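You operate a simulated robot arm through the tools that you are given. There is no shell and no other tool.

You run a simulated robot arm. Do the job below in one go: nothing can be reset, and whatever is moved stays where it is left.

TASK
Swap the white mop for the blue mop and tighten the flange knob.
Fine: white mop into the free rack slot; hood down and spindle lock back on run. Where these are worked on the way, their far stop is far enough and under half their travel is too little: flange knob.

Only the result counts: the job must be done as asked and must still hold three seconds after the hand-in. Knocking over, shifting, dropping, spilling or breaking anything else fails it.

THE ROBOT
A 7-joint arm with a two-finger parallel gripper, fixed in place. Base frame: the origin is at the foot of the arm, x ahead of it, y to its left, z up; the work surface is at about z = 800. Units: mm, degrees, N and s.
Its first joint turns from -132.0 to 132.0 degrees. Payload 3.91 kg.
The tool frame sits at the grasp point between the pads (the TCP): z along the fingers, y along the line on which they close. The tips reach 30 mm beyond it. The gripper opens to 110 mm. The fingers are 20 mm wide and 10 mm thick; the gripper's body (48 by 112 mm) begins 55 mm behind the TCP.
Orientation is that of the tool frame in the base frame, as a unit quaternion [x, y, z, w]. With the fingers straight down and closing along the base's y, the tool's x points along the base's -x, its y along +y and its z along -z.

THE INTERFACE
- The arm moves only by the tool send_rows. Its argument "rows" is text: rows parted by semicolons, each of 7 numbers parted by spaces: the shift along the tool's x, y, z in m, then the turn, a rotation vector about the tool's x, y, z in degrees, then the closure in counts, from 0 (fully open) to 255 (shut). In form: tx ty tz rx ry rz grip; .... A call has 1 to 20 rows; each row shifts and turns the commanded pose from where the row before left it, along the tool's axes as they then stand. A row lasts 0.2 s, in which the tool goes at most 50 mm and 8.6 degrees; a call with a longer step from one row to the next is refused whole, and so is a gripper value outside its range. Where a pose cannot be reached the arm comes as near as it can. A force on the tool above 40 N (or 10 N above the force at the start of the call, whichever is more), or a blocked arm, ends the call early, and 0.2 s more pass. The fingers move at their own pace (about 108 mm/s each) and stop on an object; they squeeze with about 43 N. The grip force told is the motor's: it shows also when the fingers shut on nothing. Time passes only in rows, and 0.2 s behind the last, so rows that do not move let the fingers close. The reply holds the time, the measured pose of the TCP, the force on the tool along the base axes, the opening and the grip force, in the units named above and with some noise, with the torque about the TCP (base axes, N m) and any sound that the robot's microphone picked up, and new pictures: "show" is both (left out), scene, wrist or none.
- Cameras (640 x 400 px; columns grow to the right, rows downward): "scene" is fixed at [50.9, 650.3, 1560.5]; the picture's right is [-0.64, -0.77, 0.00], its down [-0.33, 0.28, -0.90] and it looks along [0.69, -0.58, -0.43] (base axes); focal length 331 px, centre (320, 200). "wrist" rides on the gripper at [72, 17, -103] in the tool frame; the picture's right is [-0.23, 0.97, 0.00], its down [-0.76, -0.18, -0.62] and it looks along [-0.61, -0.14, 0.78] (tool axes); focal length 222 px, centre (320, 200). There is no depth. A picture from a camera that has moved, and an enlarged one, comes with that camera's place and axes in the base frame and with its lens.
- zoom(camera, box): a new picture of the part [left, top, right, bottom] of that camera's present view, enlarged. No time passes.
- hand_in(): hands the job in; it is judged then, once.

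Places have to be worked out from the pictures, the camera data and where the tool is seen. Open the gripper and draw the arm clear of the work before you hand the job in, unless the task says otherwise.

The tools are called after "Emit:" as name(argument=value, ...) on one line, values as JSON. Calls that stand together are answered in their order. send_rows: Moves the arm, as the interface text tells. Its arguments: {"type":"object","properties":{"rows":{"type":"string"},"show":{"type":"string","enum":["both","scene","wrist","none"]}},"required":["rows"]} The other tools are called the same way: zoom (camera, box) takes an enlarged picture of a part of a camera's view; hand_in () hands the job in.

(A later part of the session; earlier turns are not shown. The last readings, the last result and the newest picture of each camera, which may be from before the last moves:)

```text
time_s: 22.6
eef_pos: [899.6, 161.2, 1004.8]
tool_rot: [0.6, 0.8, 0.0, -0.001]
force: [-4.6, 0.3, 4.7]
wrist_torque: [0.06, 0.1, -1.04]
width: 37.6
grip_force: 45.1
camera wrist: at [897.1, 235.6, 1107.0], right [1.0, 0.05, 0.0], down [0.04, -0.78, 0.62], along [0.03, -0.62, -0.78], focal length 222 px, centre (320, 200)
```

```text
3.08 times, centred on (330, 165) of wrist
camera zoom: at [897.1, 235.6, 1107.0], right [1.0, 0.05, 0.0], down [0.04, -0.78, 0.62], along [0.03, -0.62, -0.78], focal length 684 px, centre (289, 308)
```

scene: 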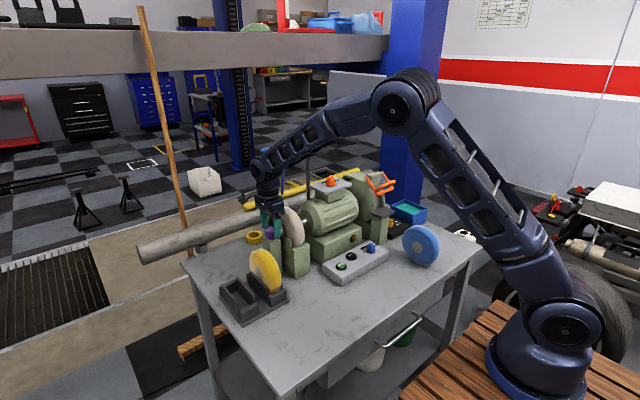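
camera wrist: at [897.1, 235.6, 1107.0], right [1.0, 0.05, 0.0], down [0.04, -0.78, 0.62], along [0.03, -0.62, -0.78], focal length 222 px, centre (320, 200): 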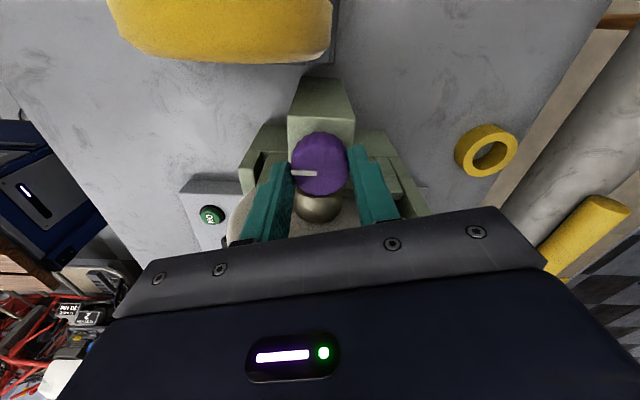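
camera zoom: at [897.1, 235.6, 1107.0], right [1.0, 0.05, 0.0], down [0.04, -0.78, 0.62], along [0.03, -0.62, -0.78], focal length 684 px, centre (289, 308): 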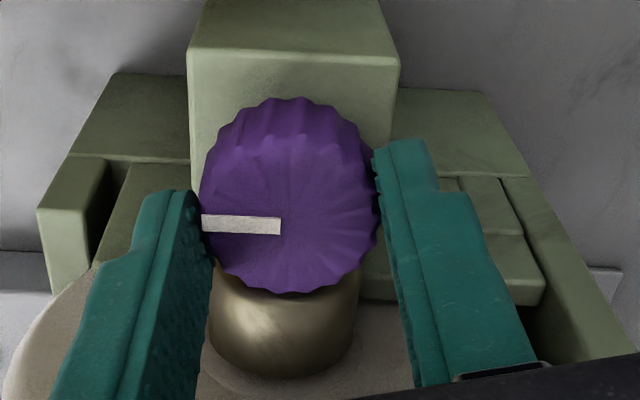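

Torque jumped to -1.04 N·m and the pointer now faces -x (≈90° from start): that's the far stop of the knob – loosened. Releasing and rising straight up.

Emit:
send_rows(rows="0 0 0 0 0 0 93; 0 0 0 0 0 0 93; 0 0 -0.04 0 0 0 93; 0 0 -0.045 0 0 0 93; 0 0 -0.045 0 0 0 0; 0 0 0 0 0 0 0", show="both")

Emit:
zoom(camera="wrist", box=[230, 60, 430, 220])

Emit:
zoom(camera="scene", box=[245, 195, 325, 250])

```text
time_s: 24.0
eef_pos: [901.4, 159.3, 1136.2]
tool_rot: [0.601, 0.799, 0.0, 0.0]
force: [-0.1, 1.7, -0.3]
wrist_torque: [-0.03, 0.01, 0.0]
width: 110.1
grip_force: 0.0
camera wrist: at [897.9, 233.6, 1238.6], right [1.0, 0.05, 0.0], down [0.04, -0.78, 0.62], along [0.03, -0.62, -0.78], focal length 222 px, centre (320, 200)
```

scene: 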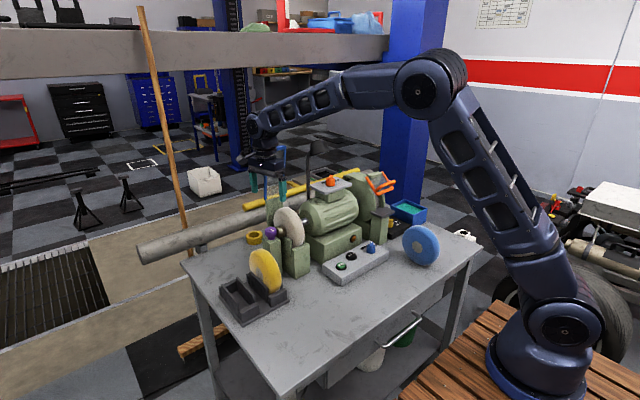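
wrist: 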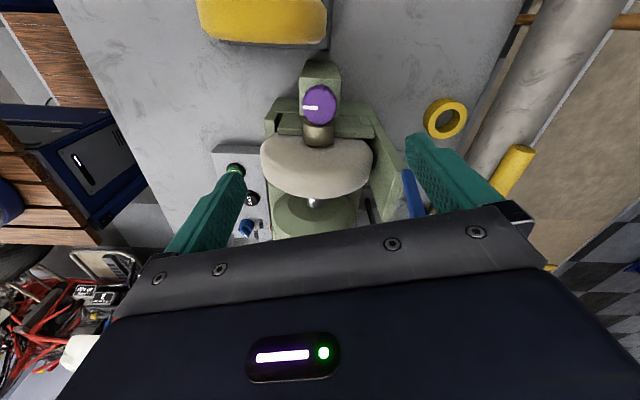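

```text
2.50 times, centred on (330, 140) of wrist
camera zoom: at [897.9, 233.6, 1238.6], right [1.0, 0.05, 0.0], down [0.04, -0.78, 0.62], along [0.03, -0.62, -0.78], focal length 555 px, centre (295, 350)
```

zoom: 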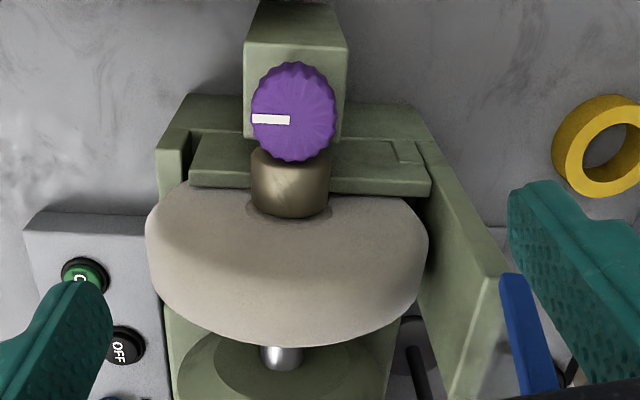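

```text
7.27 times, centred on (285, 222) of scene
camera zoom: at [50.9, 650.3, 1560.5], right [-0.64, -0.77, 0.0], down [-0.33, 0.28, -0.9], along [0.69, -0.58, -0.43], focal length 2407 px, centre (574, 36)
```

zoom: 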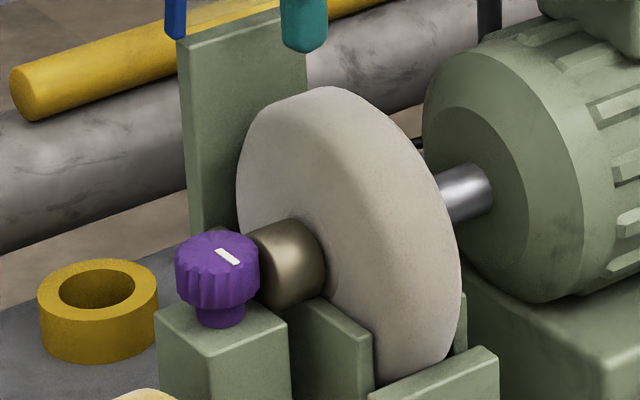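

The knob is loose (mark now toward -x). The raised hood leans slightly toward the robot (x≈984 at z 1056 to ≈960 at z 1245), so I'll take the mop with the tool tilted 30° to keep the wrist clear. First: yaw back to 0, retreat toward the robot, tilt, pre-close to ~60 mm and look.

Emit:
send_rows(rows="0 0 0 0 0 -8.2 116; 0 0 0 0 0 -8.2 116; 0 0 0 0 0 -8.2 116; 0 0 0 0 0 -8.2 116; 0 0 0 0 0 -8.2 116; 0 0 0 0 0 -8.2 116; 0 0 0 0 0 -8.2 116; 0 0 0 0 0 -8.2 116; 0 0 0 0 0 -8.3 116; 0.04 -0.03 0 0 0 0 116; 0.04 -0.03 0 0 0 0 116; 0 0 0 0 -7.5 0 116; 0 0 0 0 -7.5 0 116; 0 0 0 0 -7.5 0 116; 0 0 0 0 -7.5 0 116", show="both")

Emit:
zoom(camera="wrist", box=[230, 60, 430, 220])

Emit:
zoom(camera="scene", box=[240, 140, 340, 250])

```text
time_s: 27.2
eef_pos: [819.7, 102.3, 1134.7]
tool_rot: [0.0, 0.966, 0.001, 0.26]
force: [-0.1, -0.2, 0.0]
wrist_torque: [0.0, -0.01, 0.03]
width: 60.3
grip_force: 0.0
camera wrist: at [707.0, 117.7, 1186.6], right [0.2, 0.97, 0.12], down [0.35, -0.18, 0.92], along [0.92, -0.14, -0.37], focal length 222 px, centre (320, 200)
```

scene: 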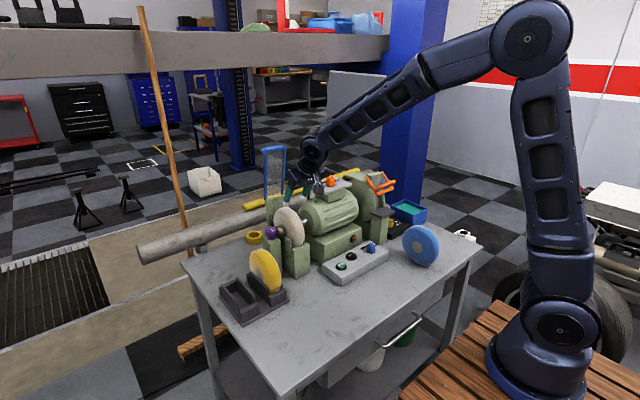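
wrist: 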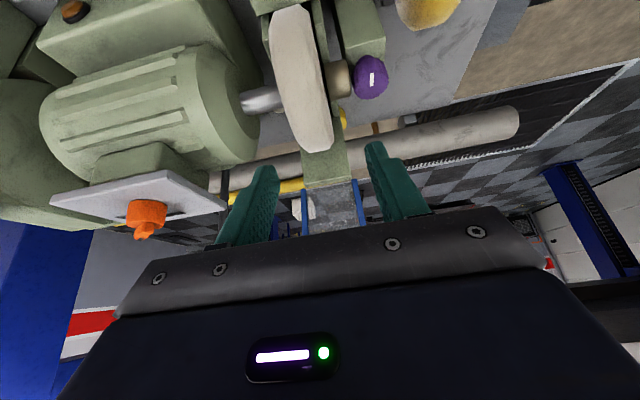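

```text
2.50 times, centred on (330, 140) of wrist
camera zoom: at [707.0, 117.7, 1186.6], right [0.2, 0.97, 0.12], down [0.35, -0.18, 0.92], along [0.92, -0.14, -0.37], focal length 555 px, centre (295, 350)
```

zoom: 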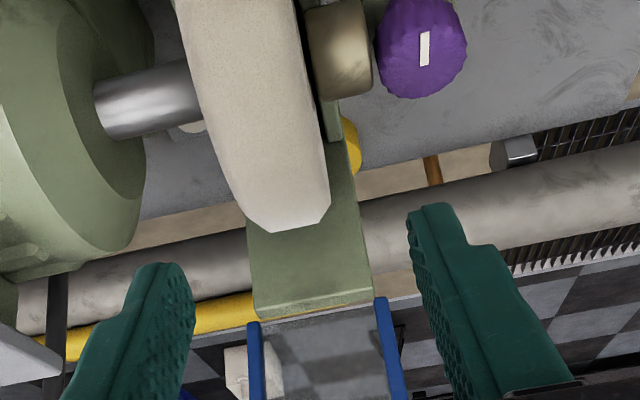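

```text
3.64 times, centred on (290, 195) of scene
camera zoom: at [50.9, 650.3, 1560.5], right [-0.64, -0.77, 0.0], down [-0.33, 0.28, -0.9], along [0.69, -0.58, -0.43], focal length 1204 px, centre (429, 218)
```

zoom: 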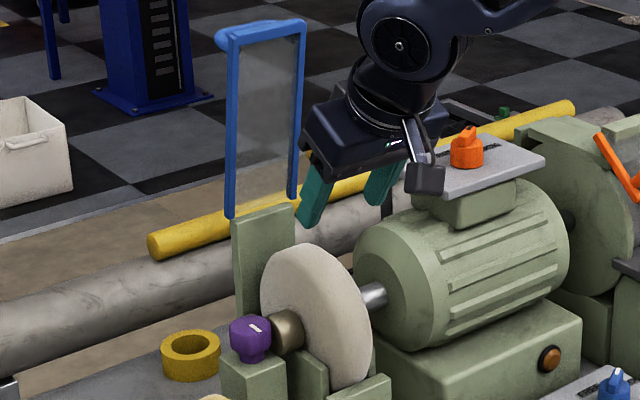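

From this view the mop spans y≈69–109 (centre ≈89, same as hood and back plate), axis at x≈900, z≈970, R≈72. I'll line up at y=89.5 on the radial approach line and check before advancing.

Emit:
send_rows(rows="0.0064 -0.0064 0.0224 0 0 0 116; 0.0064 -0.0064 0.0224 0 0 0 116; 0 0 0 0 0 0 116", show="wrist")

Emit:
zoom(camera="wrist", box=[230, 60, 430, 220])

Emit:
zoom(camera="scene", box=[240, 170, 340, 250])

```text
time_s: 28.0
eef_pos: [832.5, 88.9, 1088.8]
tool_rot: [0.0, 0.966, 0.0, 0.258]
force: [-0.9, 0.0, 0.0]
wrist_torque: [-0.02, -0.02, -0.03]
width: 60.1
grip_force: 0.0
camera wrist: at [718.5, 104.1, 1141.8], right [0.2, 0.97, 0.11], down [0.35, -0.18, 0.92], along [0.92, -0.14, -0.37], focal length 222 px, centre (320, 200)
```

wrist: 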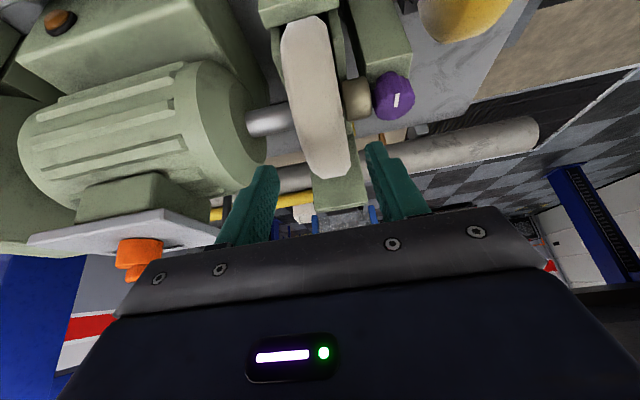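

```text
2.50 times, centred on (330, 140) of wrist
camera zoom: at [718.5, 104.1, 1141.8], right [0.2, 0.97, 0.11], down [0.35, -0.18, 0.92], along [0.92, -0.14, -0.37], focal length 555 px, centre (295, 350)
```

zoom: 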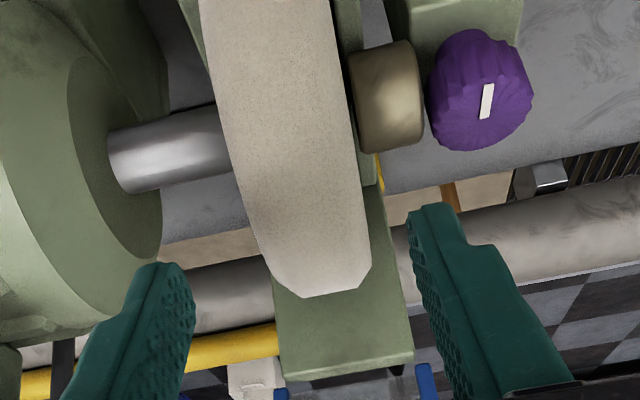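

```text
5.00 times, centred on (290, 210) of scene
camera zoom: at [50.9, 650.3, 1560.5], right [-0.64, -0.77, 0.0], down [-0.33, 0.28, -0.9], along [0.69, -0.58, -0.43], focal length 1655 px, centre (470, 150)
```

zoom: 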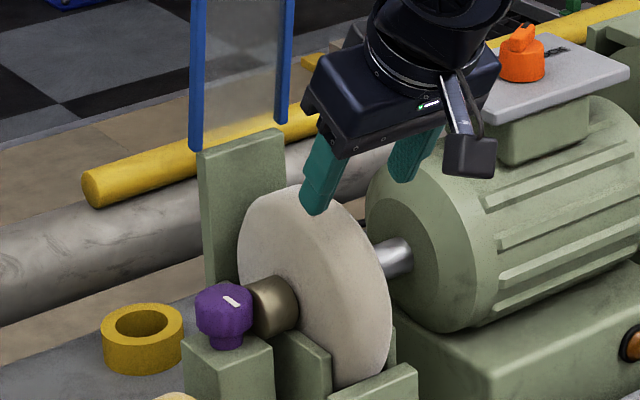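

The mop lies centred between the fingers on the approach line. Advancing 80 mm along the tool axis (radially toward the hub).

Emit:
send_rows(rows="0 0 0.03 0 0 0 116; 0 0 0.03 0 0 0 116; 0 0 0.02 0 0 0 116; 0 0 0 0 0 0 116", show="both")

Emit:
zoom(camera="wrist", box=[230, 60, 430, 220])

Emit:
zoom(camera="scene", box=[240, 170, 340, 250])

```text
time_s: 29.0
eef_pos: [872.6, 88.2, 1021.3]
tool_rot: [0.0, 0.966, -0.001, 0.259]
force: [-0.6, -0.3, -0.2]
wrist_torque: [-0.02, 0.03, -0.02]
width: 60.0
grip_force: 0.2
camera wrist: at [758.8, 104.9, 1073.0], right [0.2, 0.97, 0.11], down [0.35, -0.18, 0.92], along [0.92, -0.14, -0.37], focal length 222 px, centre (320, 200)
```

scene: 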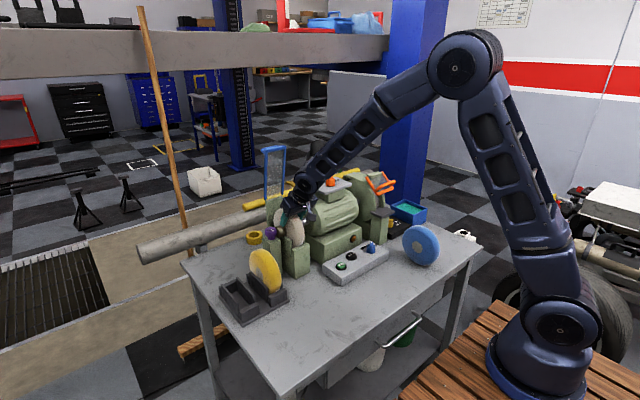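
wrist: 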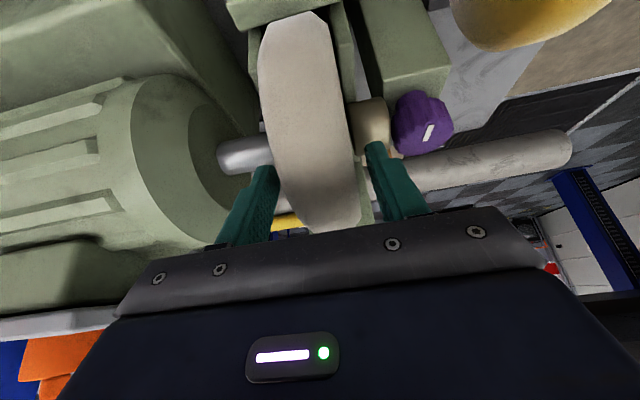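

```text
2.50 times, centred on (330, 140) of wrist
camera zoom: at [758.8, 104.9, 1073.0], right [0.2, 0.97, 0.11], down [0.35, -0.18, 0.92], along [0.92, -0.14, -0.37], focal length 555 px, centre (295, 350)
```

zoom: 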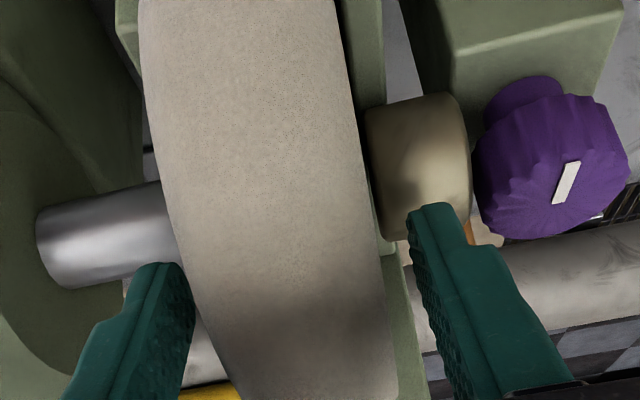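

```text
5.00 times, centred on (290, 210) of scene
camera zoom: at [50.9, 650.3, 1560.5], right [-0.64, -0.77, 0.0], down [-0.33, 0.28, -0.9], along [0.69, -0.58, -0.43], focal length 1655 px, centre (470, 150)
```

zoom: 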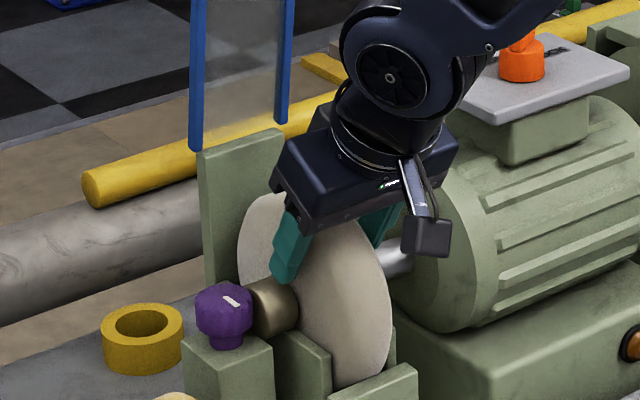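

No contact, fingers straddle the mop with tips just clear of the brass. Closing the grip.

Emit:
send_rows(rows="0 0 0 0 0 0 150; 0 0 0 0 0 0 200; 0 0 0 0 0 0 255; 0 0 0 0 0 0 255", show="wrist")

```text
time_s: 30.0
eef_pos: [871.8, 89.7, 1021.0]
tool_rot: [0.0, 0.966, 0.0, 0.259]
force: [2.2, 2.1, 1.0]
wrist_torque: [0.19, -0.16, 0.04]
width: 39.8
grip_force: 43.5
camera wrist: at [758.7, 105.0, 1073.1], right [0.2, 0.97, 0.11], down [0.35, -0.18, 0.92], along [0.92, -0.14, -0.37], focal length 222 px, centre (320, 200)
```

wrist: 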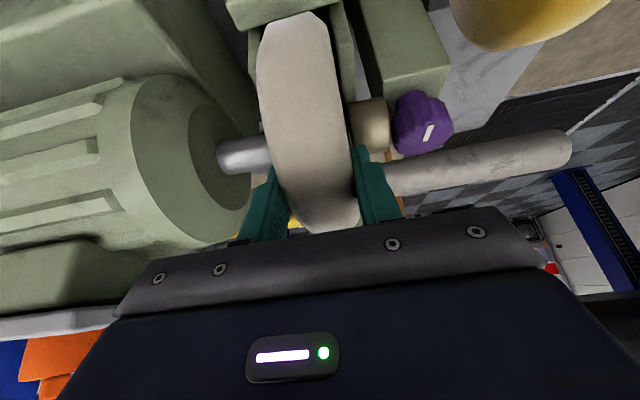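

Gripped at 39.8 mm, centred. Testing the lift: 12 mm straight up.

Emit:
send_rows(rows="-0.002 0 -0.003464 0 0 0 255; -0.002 0 -0.003464 0 0 0 255; -0.002 0 -0.003464 0 0 0 255; 0 0 0 0 0 0 255", show="scene")

Emit:
zoom(camera="scene", box=[240, 180, 320, 250])

```text
time_s: 31.0
eef_pos: [870.4, 89.3, 1032.5]
tool_rot: [0.0, 0.966, 0.0, 0.259]
force: [0.2, 0.7, -2.7]
wrist_torque: [-0.02, 0.05, 0.02]
width: 39.8
grip_force: 42.9
```

scene: 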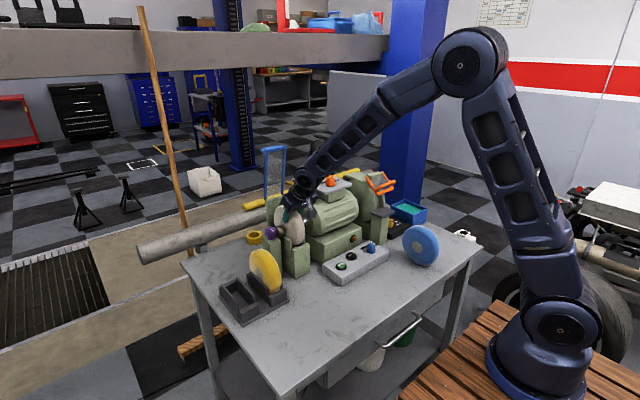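

```text
5.71 times, centred on (280, 215) of scene
camera zoom: at [50.9, 650.3, 1560.5], right [-0.64, -0.77, 0.0], down [-0.33, 0.28, -0.9], along [0.69, -0.58, -0.43], focal length 1891 px, centre (549, 114)
```

zoom: 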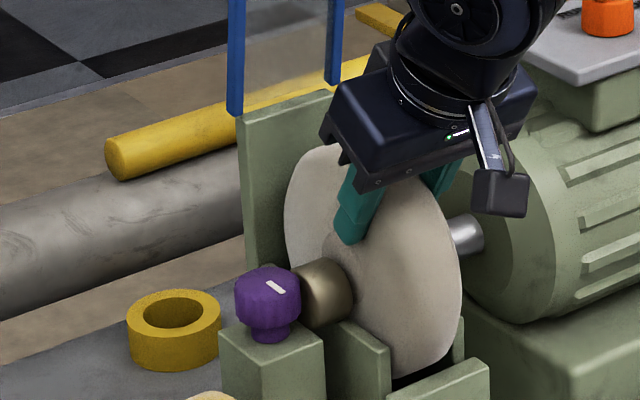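

The mop comes up freely (weight ≈ 2.7 N). Lifting it 110 mm more, straight up.

Emit:
send_rows(rows="-0.01 0 -0.01732 0 0 0 255; -0.0125 0 -0.02165 0 0 0 255; -0.0125 0 -0.02165 0 0 0 255; -0.0125 0 -0.02165 0 0 0 255; -0.0075 0 -0.01299 0 0 0 255; 0 0 0 0 0 0 255", show="both")

Emit:
zoom(camera="scene", box=[240, 160, 320, 250])

Emit:
zoom(camera="scene", box=[205, 235, 305, 325])

```text
time_s: 32.4
eef_pos: [870.6, 87.9, 1141.7]
tool_rot: [0.0, 0.966, 0.0, 0.259]
force: [-0.5, 0.3, -2.4]
wrist_torque: [0.0, 0.06, 0.01]
width: 39.6
grip_force: 43.7
camera wrist: at [757.2, 105.1, 1194.4], right [0.2, 0.97, 0.11], down [0.35, -0.18, 0.92], along [0.92, -0.14, -0.37], focal length 222 px, centre (320, 200)
```

scene: 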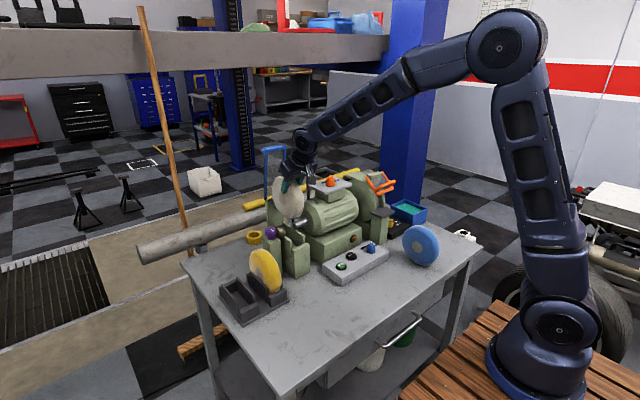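
wrist: 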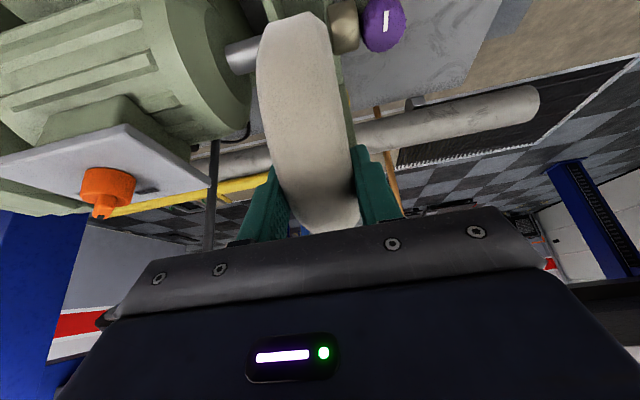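

```text
4.44 times, centred on (280, 205) of scene
camera zoom: at [50.9, 650.3, 1560.5], right [-0.64, -0.77, 0.0], down [-0.33, 0.28, -0.9], along [0.69, -0.58, -0.43], focal length 1471 px, centre (498, 178)
```

zoom: 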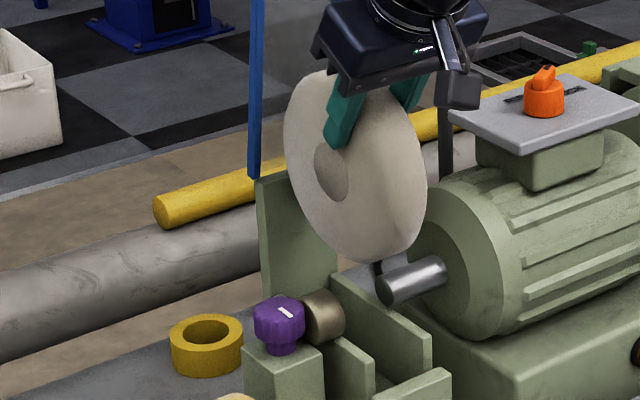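

```text
4.44 times, centred on (255, 280) of scene
camera zoom: at [50.9, 650.3, 1560.5], right [-0.64, -0.77, 0.0], down [-0.33, 0.28, -0.9], along [0.69, -0.58, -0.43], focal length 1471 px, centre (609, -156)
```

zoom: 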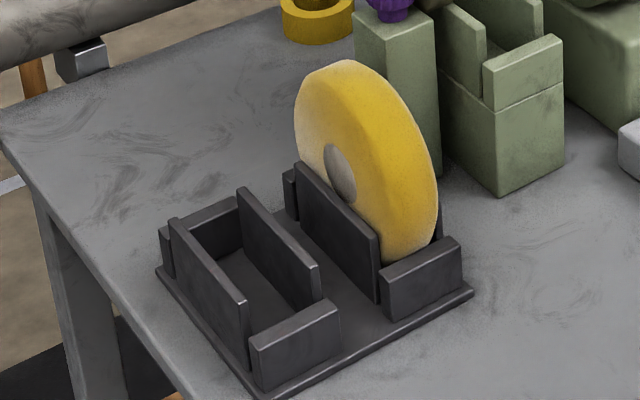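

The mop is clear of the cradle. From the two views I place the free rack slot at about x 775–887, between walls at y≈304 and ≈357 (centre ≈330), wall tops z≈871. I'll carry the mop at this height to above the slot.

Emit:
send_rows(rows="0.01 0.04 -0.0058 0 0 0 255; 0.01 0.04 -0.0058 0 0 0 255; 0.01 0.04 -0.0058 0 0 0 255; 0.01 0.04 -0.0058 0 0 0 255; 0.01 0.04 -0.0058 0 0 0 255; 0.01 0.041 -0.0058 0 0 0 255; 0 0 0 0 0 0 255", show="both")

Emit:
zoom(camera="wrist", box=[220, 0, 420, 125])

Emit:
zoom(camera="scene", box=[200, 190, 320, 325])

```text
time_s: 34.0
eef_pos: [801.5, 329.0, 1141.5]
tool_rot: [0.0, 0.966, 0.001, 0.258]
force: [0.2, -0.3, -1.3]
wrist_torque: [-0.01, 0.05, 0.01]
width: 39.9
grip_force: 42.9
camera wrist: at [688.5, 345.7, 1194.1], right [0.2, 0.97, 0.11], down [0.35, -0.18, 0.92], along [0.92, -0.14, -0.37], focal length 222 px, centre (320, 200)
```

scene: 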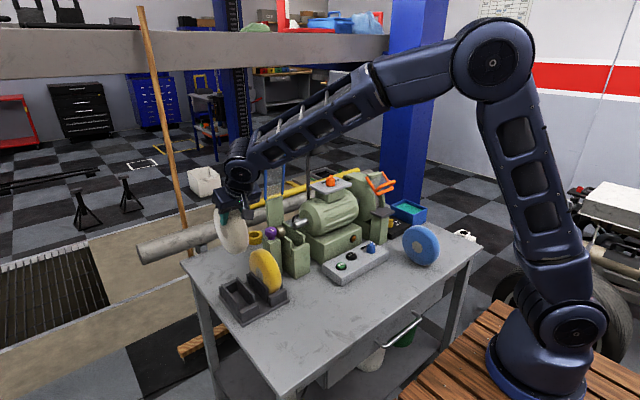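
wrist: 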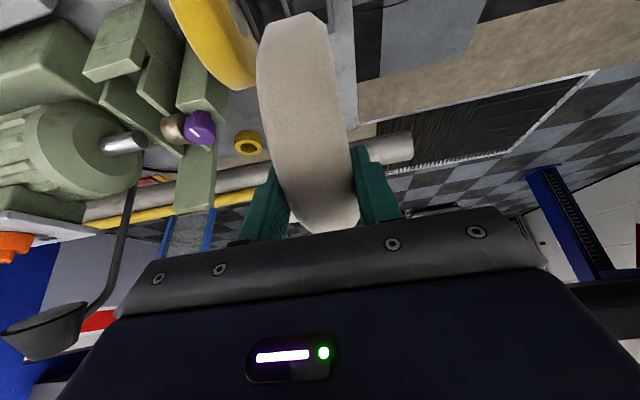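

```text
3.20 times, centred on (320, 62) of wrist
camera zoom: at [688.5, 345.7, 1194.1], right [0.2, 0.97, 0.11], down [0.35, -0.18, 0.92], along [0.92, -0.14, -0.37], focal length 711 px, centre (320, 640)
```

zoom: 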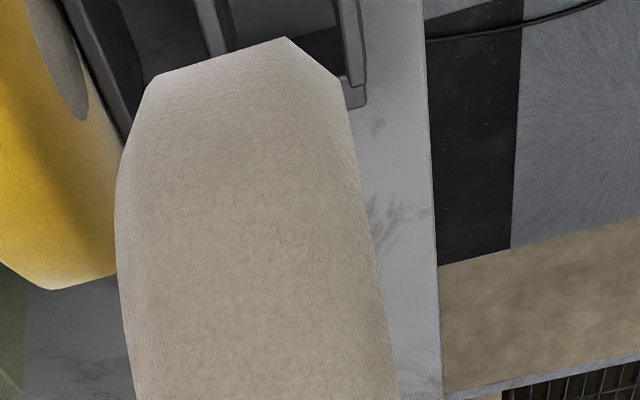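

```text
2.96 times, centred on (260, 258) of scene
camera zoom: at [50.9, 650.3, 1560.5], right [-0.64, -0.77, 0.0], down [-0.33, 0.28, -0.9], along [0.69, -0.58, -0.43], focal length 981 px, centre (498, 30)
```

zoom: 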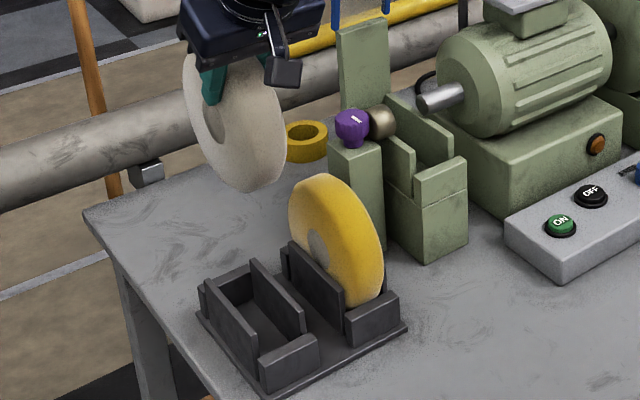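

The mop hides the slot from this angle. I'll untilt to vertical and shift ~105 mm in -y so the slot shows beside the mop, to measure it precisely.

Emit:
send_rows(rows="0 0 0 0 7.5 0 255; 0 0 0 0 7.5 0 255; 0 0 0 0 7.5 0 255; 0 0 0 0 7.5 0 255; -0.0127 -0.0347 0 0 0 0 255; -0.0127 -0.0347 0 0 0 0 255; -0.0127 -0.0347 0 0 0 0 255; 0 0 0 0 0 0 255; 0 0 0 0 0 0 255", show="wrist")

Emit:
zoom(camera="wrist", box=[350, 20, 478, 140])

```text
time_s: 36.0
eef_pos: [839.5, 226.1, 1143.2]
tool_rot: [-0.001, 1.0, 0.0, 0.0]
force: [-1.1, 0.7, -2.4]
wrist_torque: [0.03, -0.01, 0.0]
width: 39.6
grip_force: 43.1
camera wrist: at [768.1, 241.7, 1246.3], right [0.23, 0.97, 0.0], down [0.76, -0.18, 0.62], along [0.61, -0.14, -0.78], focal length 222 px, centre (320, 200)
```

wrist: 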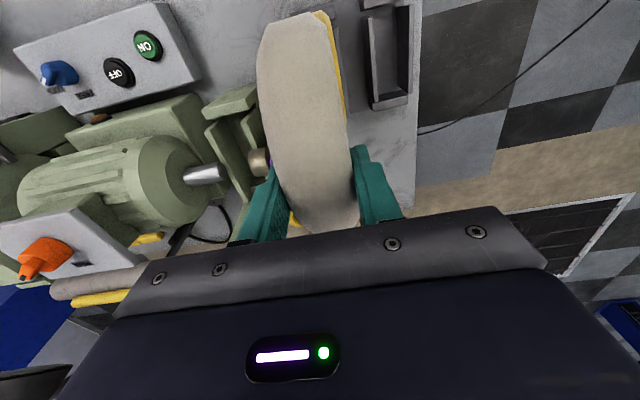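

```text
3.33 times, centred on (414, 80) of wrist
camera zoom: at [768.1, 241.7, 1246.3], right [0.23, 0.97, 0.0], down [0.76, -0.18, 0.62], along [0.61, -0.14, -0.78], focal length 740 px, centre (7, 600)
```

zoom: 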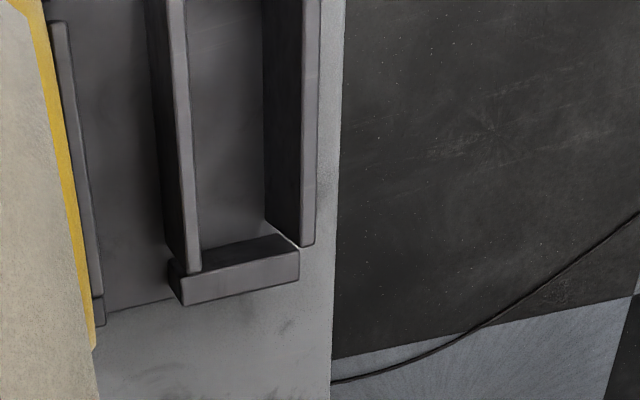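

Slot inner faces come out at y≈309.8 and ≈356 (gap ~46 mm vs the 39.8 mm mop), so slot centre ≈ (831, 333). Moving the mop over it and down to just above the walls for a check.

Emit:
send_rows(rows="0.0028 0.0356 0 0 0 0 255; 0.0028 0.0356 0 0 0 0 255; 0.0028 0.0356 0 0 0 0 255; 0 0 0.04 0 0 0 255; 0 0 0.04 0 0 0 255; 0 0 0.025 0 0 0 255; 0 0 0 0 0 0 255; 0 0 0 0 0 0 255", show="both")

Emit:
zoom(camera="wrist", box=[230, 0, 390, 100])

Emit:
zoom(camera="scene", box=[210, 235, 300, 325])

```text
time_s: 37.8
eef_pos: [830.0, 333.4, 1038.1]
tool_rot: [0.0, 1.0, 0.0, 0.0]
force: [0.0, -0.3, -2.0]
wrist_torque: [0.0, 0.02, 0.0]
width: 39.3
grip_force: 43.1
camera wrist: at [759.7, 349.6, 1140.6], right [0.23, 0.97, 0.0], down [0.76, -0.18, 0.62], along [0.61, -0.14, -0.78], focal length 222 px, centre (320, 200)
```

scene: 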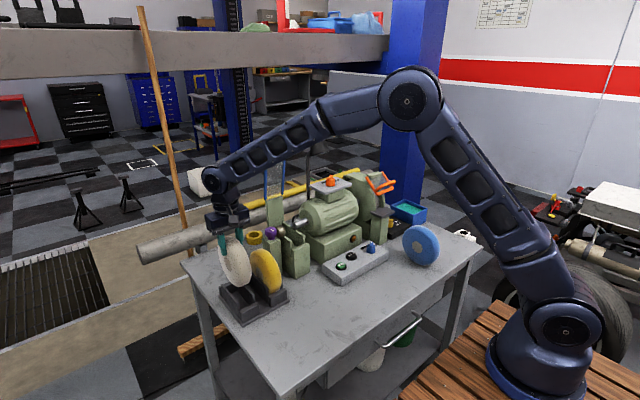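
wrist: 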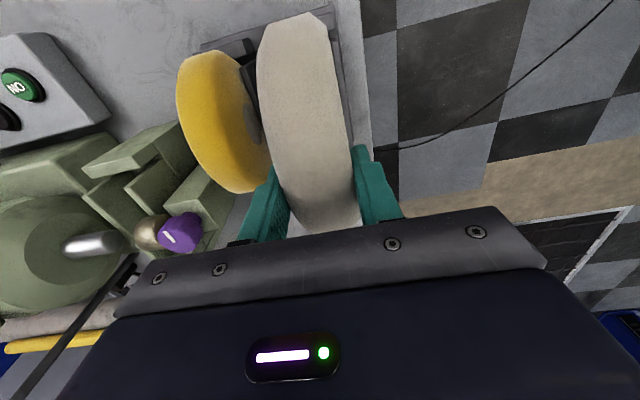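

```text
4.00 times, centred on (310, 50) of wrist
camera zoom: at [759.7, 349.6, 1140.6], right [0.23, 0.97, 0.0], down [0.76, -0.18, 0.62], along [0.61, -0.14, -0.78], focal length 888 px, centre (360, 800)
```

zoom: 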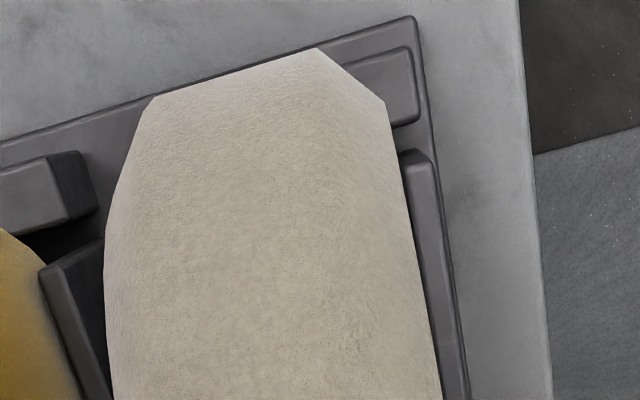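

```text
4.44 times, centred on (255, 280) of scene
camera zoom: at [50.9, 650.3, 1560.5], right [-0.64, -0.77, 0.0], down [-0.33, 0.28, -0.9], along [0.69, -0.58, -0.43], focal length 1471 px, centre (609, -156)
```

zoom: 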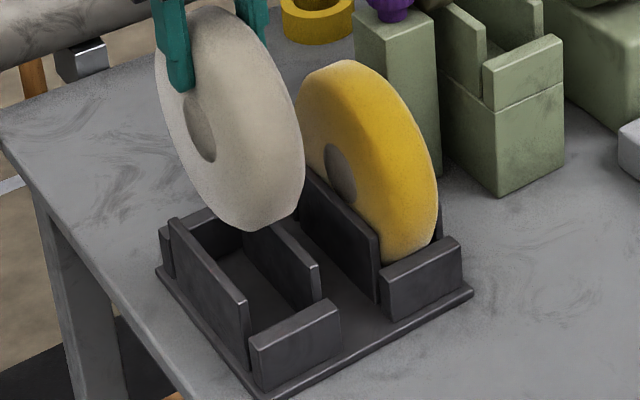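

The mop hangs above the slot. I'll zoom further in both cameras to check lateral alignment against the walls.

Emit:
zoom(camera="scene", box=[225, 260, 295, 320])

Emit:
zoom(camera="wrist", box=[180, 10, 360, 130])

```text
6.67 times, centred on (260, 290) of scene
camera zoom: at [50.9, 650.3, 1560.5], right [-0.64, -0.77, 0.0], down [-0.33, 0.28, -0.9], along [0.69, -0.58, -0.43], focal length 2207 px, centre (720, -400)
```

zoom: 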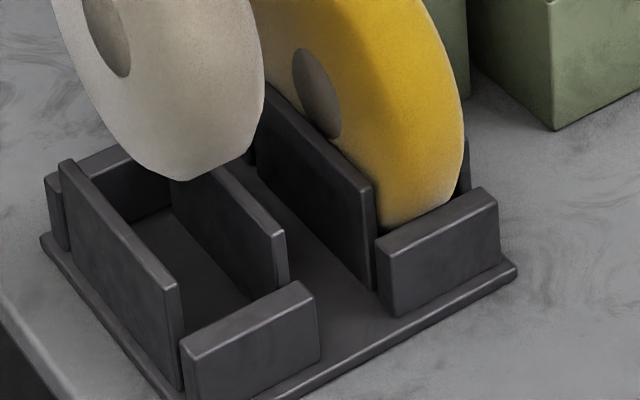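

```text
3.33 times, centred on (270, 70) of wrist
camera zoom: at [759.7, 349.6, 1140.6], right [0.23, 0.97, 0.0], down [0.76, -0.18, 0.62], along [0.61, -0.14, -0.78], focal length 740 px, centre (487, 633)
```

zoom: 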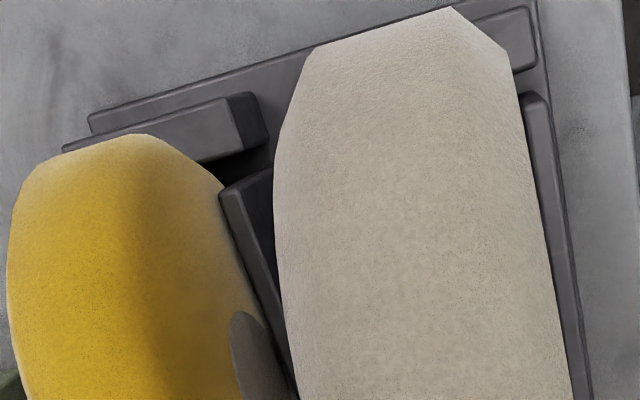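

Emit:
zoom(camera="wrist", box=[225, 30, 275, 80])

Emit:
zoom(camera="wrist", box=[310, 0, 360, 40])

Emit:
zoom(camera="scene", box=[225, 280, 265, 310])

```text
8.00 times, centred on (250, 55) of wrist
camera zoom: at [759.7, 349.6, 1140.6], right [0.23, 0.97, 0.0], down [0.76, -0.18, 0.62], along [0.61, -0.14, -0.78], focal length 1777 px, centre (880, 1360)
```

zoom: 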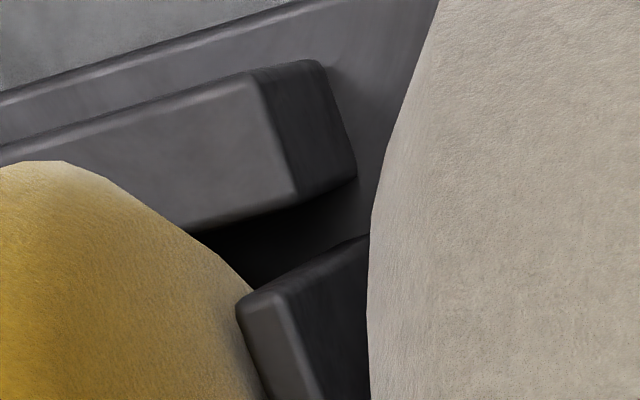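

```text
10.00 times, centred on (335, 20) of wrist
camera zoom: at [759.7, 349.6, 1140.6], right [0.23, 0.97, 0.0], down [0.76, -0.18, 0.62], along [0.61, -0.14, -0.78], focal length 2221 px, centre (170, 2000)
```

zoom: 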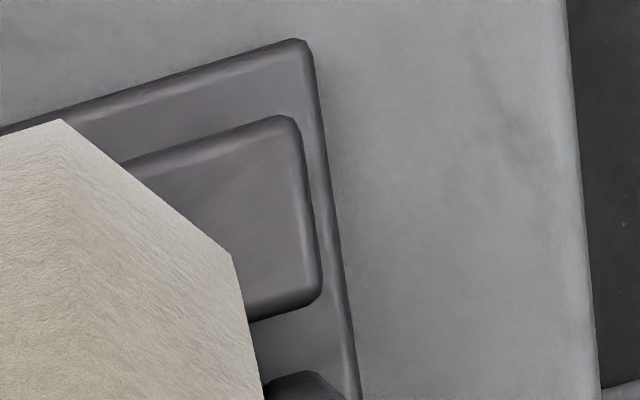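

```text
13.33 times, centred on (245, 295) of scene
camera zoom: at [50.9, 650.3, 1560.5], right [-0.64, -0.77, 0.0], down [-0.33, 0.28, -0.9], along [0.69, -0.58, -0.43], focal length 4413 px, centre (1320, -1067)
```

zoom: 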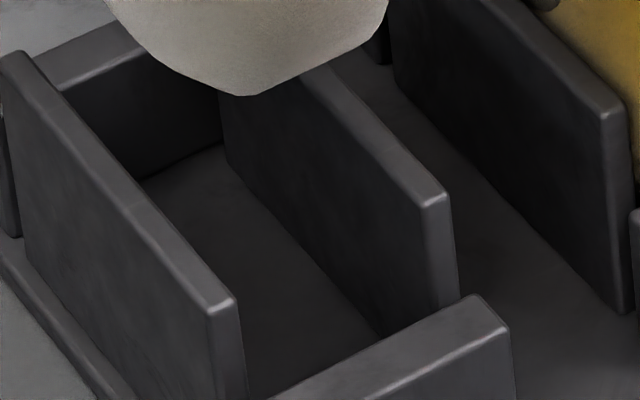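

Both cameras agree the slot centre is y≈331–332 and the mop hangs aligned with it (predicted/observed silhouettes match within ~1 mm). Lowering 45 mm into the mouth of the slot.

Emit:
send_rows(rows="0 0 0.015 0 0 0 255; 0 0 0.015 0 0 0 255; 0 0 0.01 0 0 0 255; 0 0 0.005 0 0 0 255; 0 0 0 0 0 0 255", show="both")

Emit:
zoom(camera="scene", box=[215, 250, 295, 320])

Emit:
zoom(camera="wrist", box=[200, 0, 380, 120])

```text
time_s: 39.0
eef_pos: [831.9, 333.7, 992.7]
tool_rot: [0.0, 1.0, 0.0, 0.0]
force: [0.1, 0.1, -1.5]
wrist_torque: [-0.01, -0.03, -0.03]
width: 39.4
grip_force: 43.1
camera wrist: at [760.3, 348.6, 1095.2], right [0.23, 0.97, 0.0], down [0.76, -0.18, 0.62], along [0.61, -0.14, -0.78], focal length 222 px, centre (320, 200)
```

scene: 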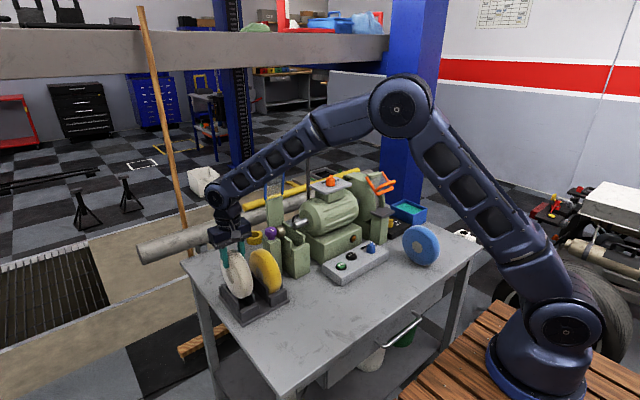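
wrist: 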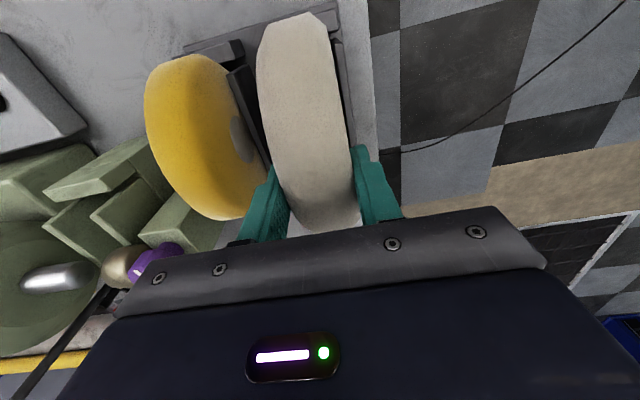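

```text
5.71 times, centred on (255, 285) of scene
camera zoom: at [50.9, 650.3, 1560.5], right [-0.64, -0.77, 0.0], down [-0.33, 0.28, -0.9], along [0.69, -0.58, -0.43], focal length 1891 px, centre (691, -286)
```

zoom: 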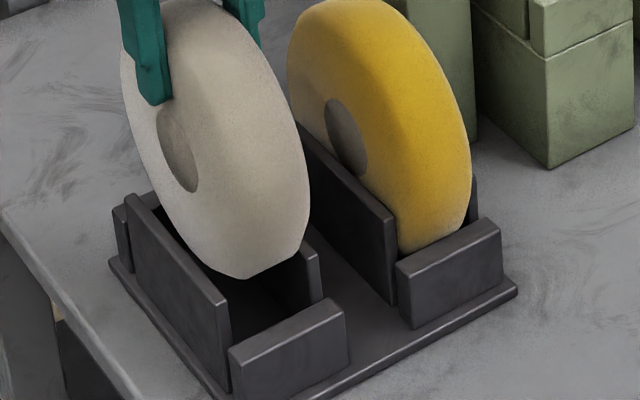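

```text
3.33 times, centred on (290, 60) of wrist
camera zoom: at [760.3, 348.6, 1095.2], right [0.23, 0.97, 0.0], down [0.76, -0.18, 0.62], along [0.61, -0.14, -0.78], focal length 740 px, centre (420, 667)
```

zoom: 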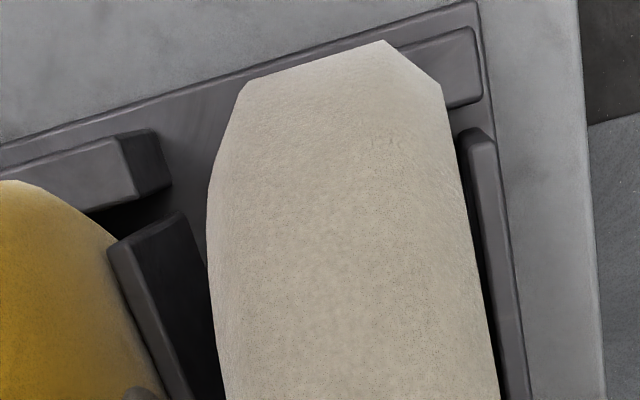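

The mop is entering between the walls cleanly; compared to the yellow mop about 44 mm remain. Lowering 30 mm, then in small steps watching the force.

Emit:
send_rows(rows="0 0 0.01 0 0 0 255; 0 0 0.01 0 0 0 255; 0 0 0.01 0 0 0 255; 0 0 0 0 0 0 255", show="none")

Emit:
send_rows(rows="0 0 0.004 0 0 0 255; 0 0 0.004 0 0 0 255; 0 0 0 0 0 0 255", show="scene")

Emit:
zoom(camera="scene", box=[215, 250, 295, 320])

```text
time_s: 40.0
eef_pos: [831.0, 333.5, 961.0]
tool_rot: [0.0, 1.0, 0.0, 0.0]
force: [-1.3, 3.4, -2.8]
wrist_torque: [0.24, 0.12, 0.09]
width: 39.5
grip_force: 43.0
```

```text
time_s: 40.8
eef_pos: [832.2, 331.4, 953.5]
tool_rot: [0.0, 1.0, 0.0, 0.001]
force: [3.4, 0.7, 1.8]
wrist_torque: [0.03, -0.14, 0.05]
width: 39.7
grip_force: 42.9
```

scene: 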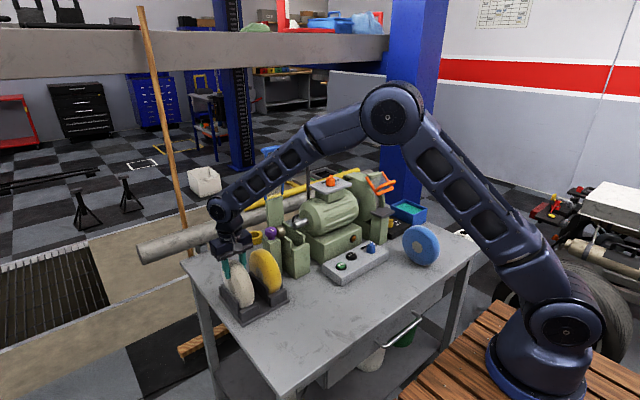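

```text
5.71 times, centred on (255, 285) of scene
camera zoom: at [50.9, 650.3, 1560.5], right [-0.64, -0.77, 0.0], down [-0.33, 0.28, -0.9], along [0.69, -0.58, -0.43], focal length 1891 px, centre (691, -286)
```

zoom: 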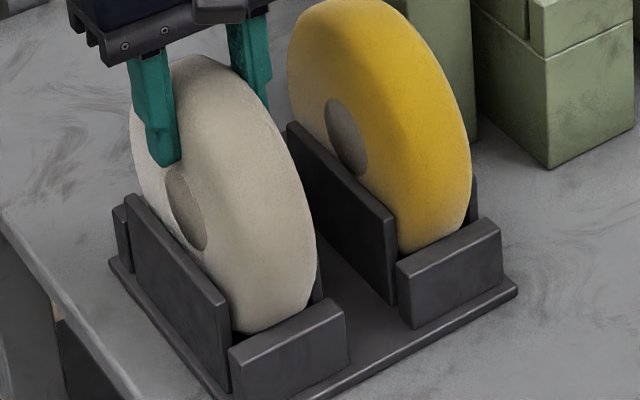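

Slight contact (fz from -2.5 to +1.8, fx +3.4). Lowering in 2 mm steps to find the seat.

Emit:
send_rows(rows="-0.0007 0 0.002 0 0 0 255; 0 0 0.001 0 0 0 255; 0 0 0 0 0 0 255", show="none")

```text
time_s: 41.6
eef_pos: [831.9, 333.4, 952.0]
tool_rot: [0.0, 1.0, 0.001, 0.0]
force: [12.1, 2.0, 16.2]
wrist_torque: [0.09, -0.17, 0.11]
width: 39.6
grip_force: 43.5
```

Contact normal points up and +x: the rim is touching the near end-block edge first. Shifting +x 2.5 mm and lowering again.

Emit:
send_rows(rows="-0.0025 0 0 0 0 0 255; 0 0 0 0 0 0 255", show="none")

```text
time_s: 42.2
eef_pos: [833.6, 332.9, 950.4]
tool_rot: [-0.001, 1.0, -0.001, 0.0]
force: [-5.3, 0.2, 10.4]
wrist_torque: [0.04, 0.18, -0.05]
width: 39.4
grip_force: 42.8
```

Now both ends support it (fx -5, fz +10): seated. Relieving slightly and opening to ~60 mm.

Emit:
send_rows(rows="0.0005 0 -0.0005 0 0 0 255; 0 0 0 0 0 0 200; 0 0 0 0 0 0 150; 0 0 0 0 0 0 116; 0 0 0 0 0 0 116", show="both")

Emit:
zoom(camera="scene", box=[215, 250, 295, 320])

Emit:
zoom(camera="wrist", box=[200, 0, 420, 220])

```text
time_s: 43.4
eef_pos: [833.9, 332.6, 951.8]
tool_rot: [-0.001, 1.0, 0.0, 0.0]
force: [-0.7, 0.5, -0.5]
wrist_torque: [-0.03, -0.02, -0.02]
width: 60.0
grip_force: 0.0
camera wrist: at [763.0, 348.0, 1054.0], right [0.23, 0.97, 0.0], down [0.76, -0.18, 0.62], along [0.61, -0.14, -0.78], focal length 222 px, centre (320, 200)
```

scene: 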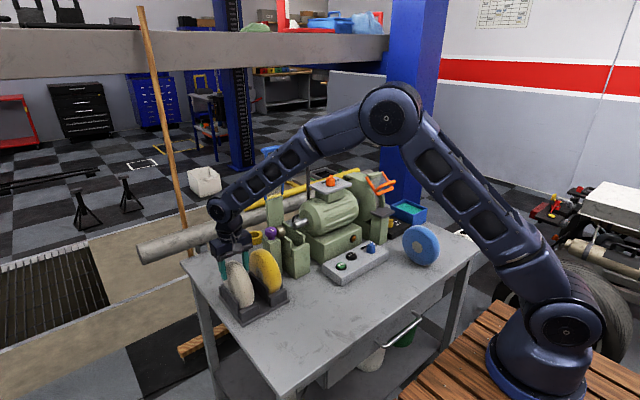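
wrist: 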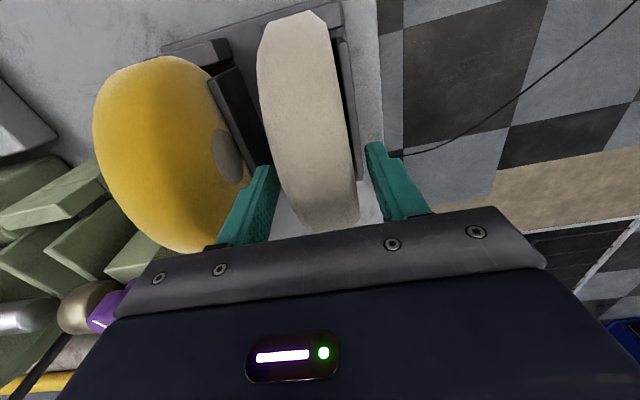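

```text
5.71 times, centred on (255, 285) of scene
camera zoom: at [50.9, 650.3, 1560.5], right [-0.64, -0.77, 0.0], down [-0.33, 0.28, -0.9], along [0.69, -0.58, -0.43], focal length 1891 px, centre (691, -286)
```

zoom: 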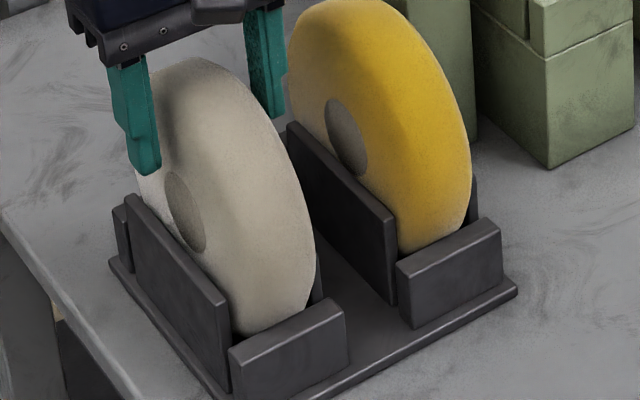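

```text
1.82 times, centred on (310, 110) of wrist
camera zoom: at [763.0, 348.0, 1054.0], right [0.23, 0.97, 0.0], down [0.76, -0.18, 0.62], along [0.61, -0.14, -0.78], focal length 404 px, centre (338, 364)
```

zoom: 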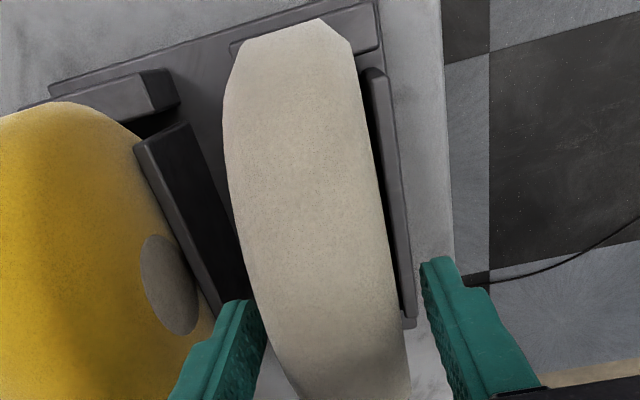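

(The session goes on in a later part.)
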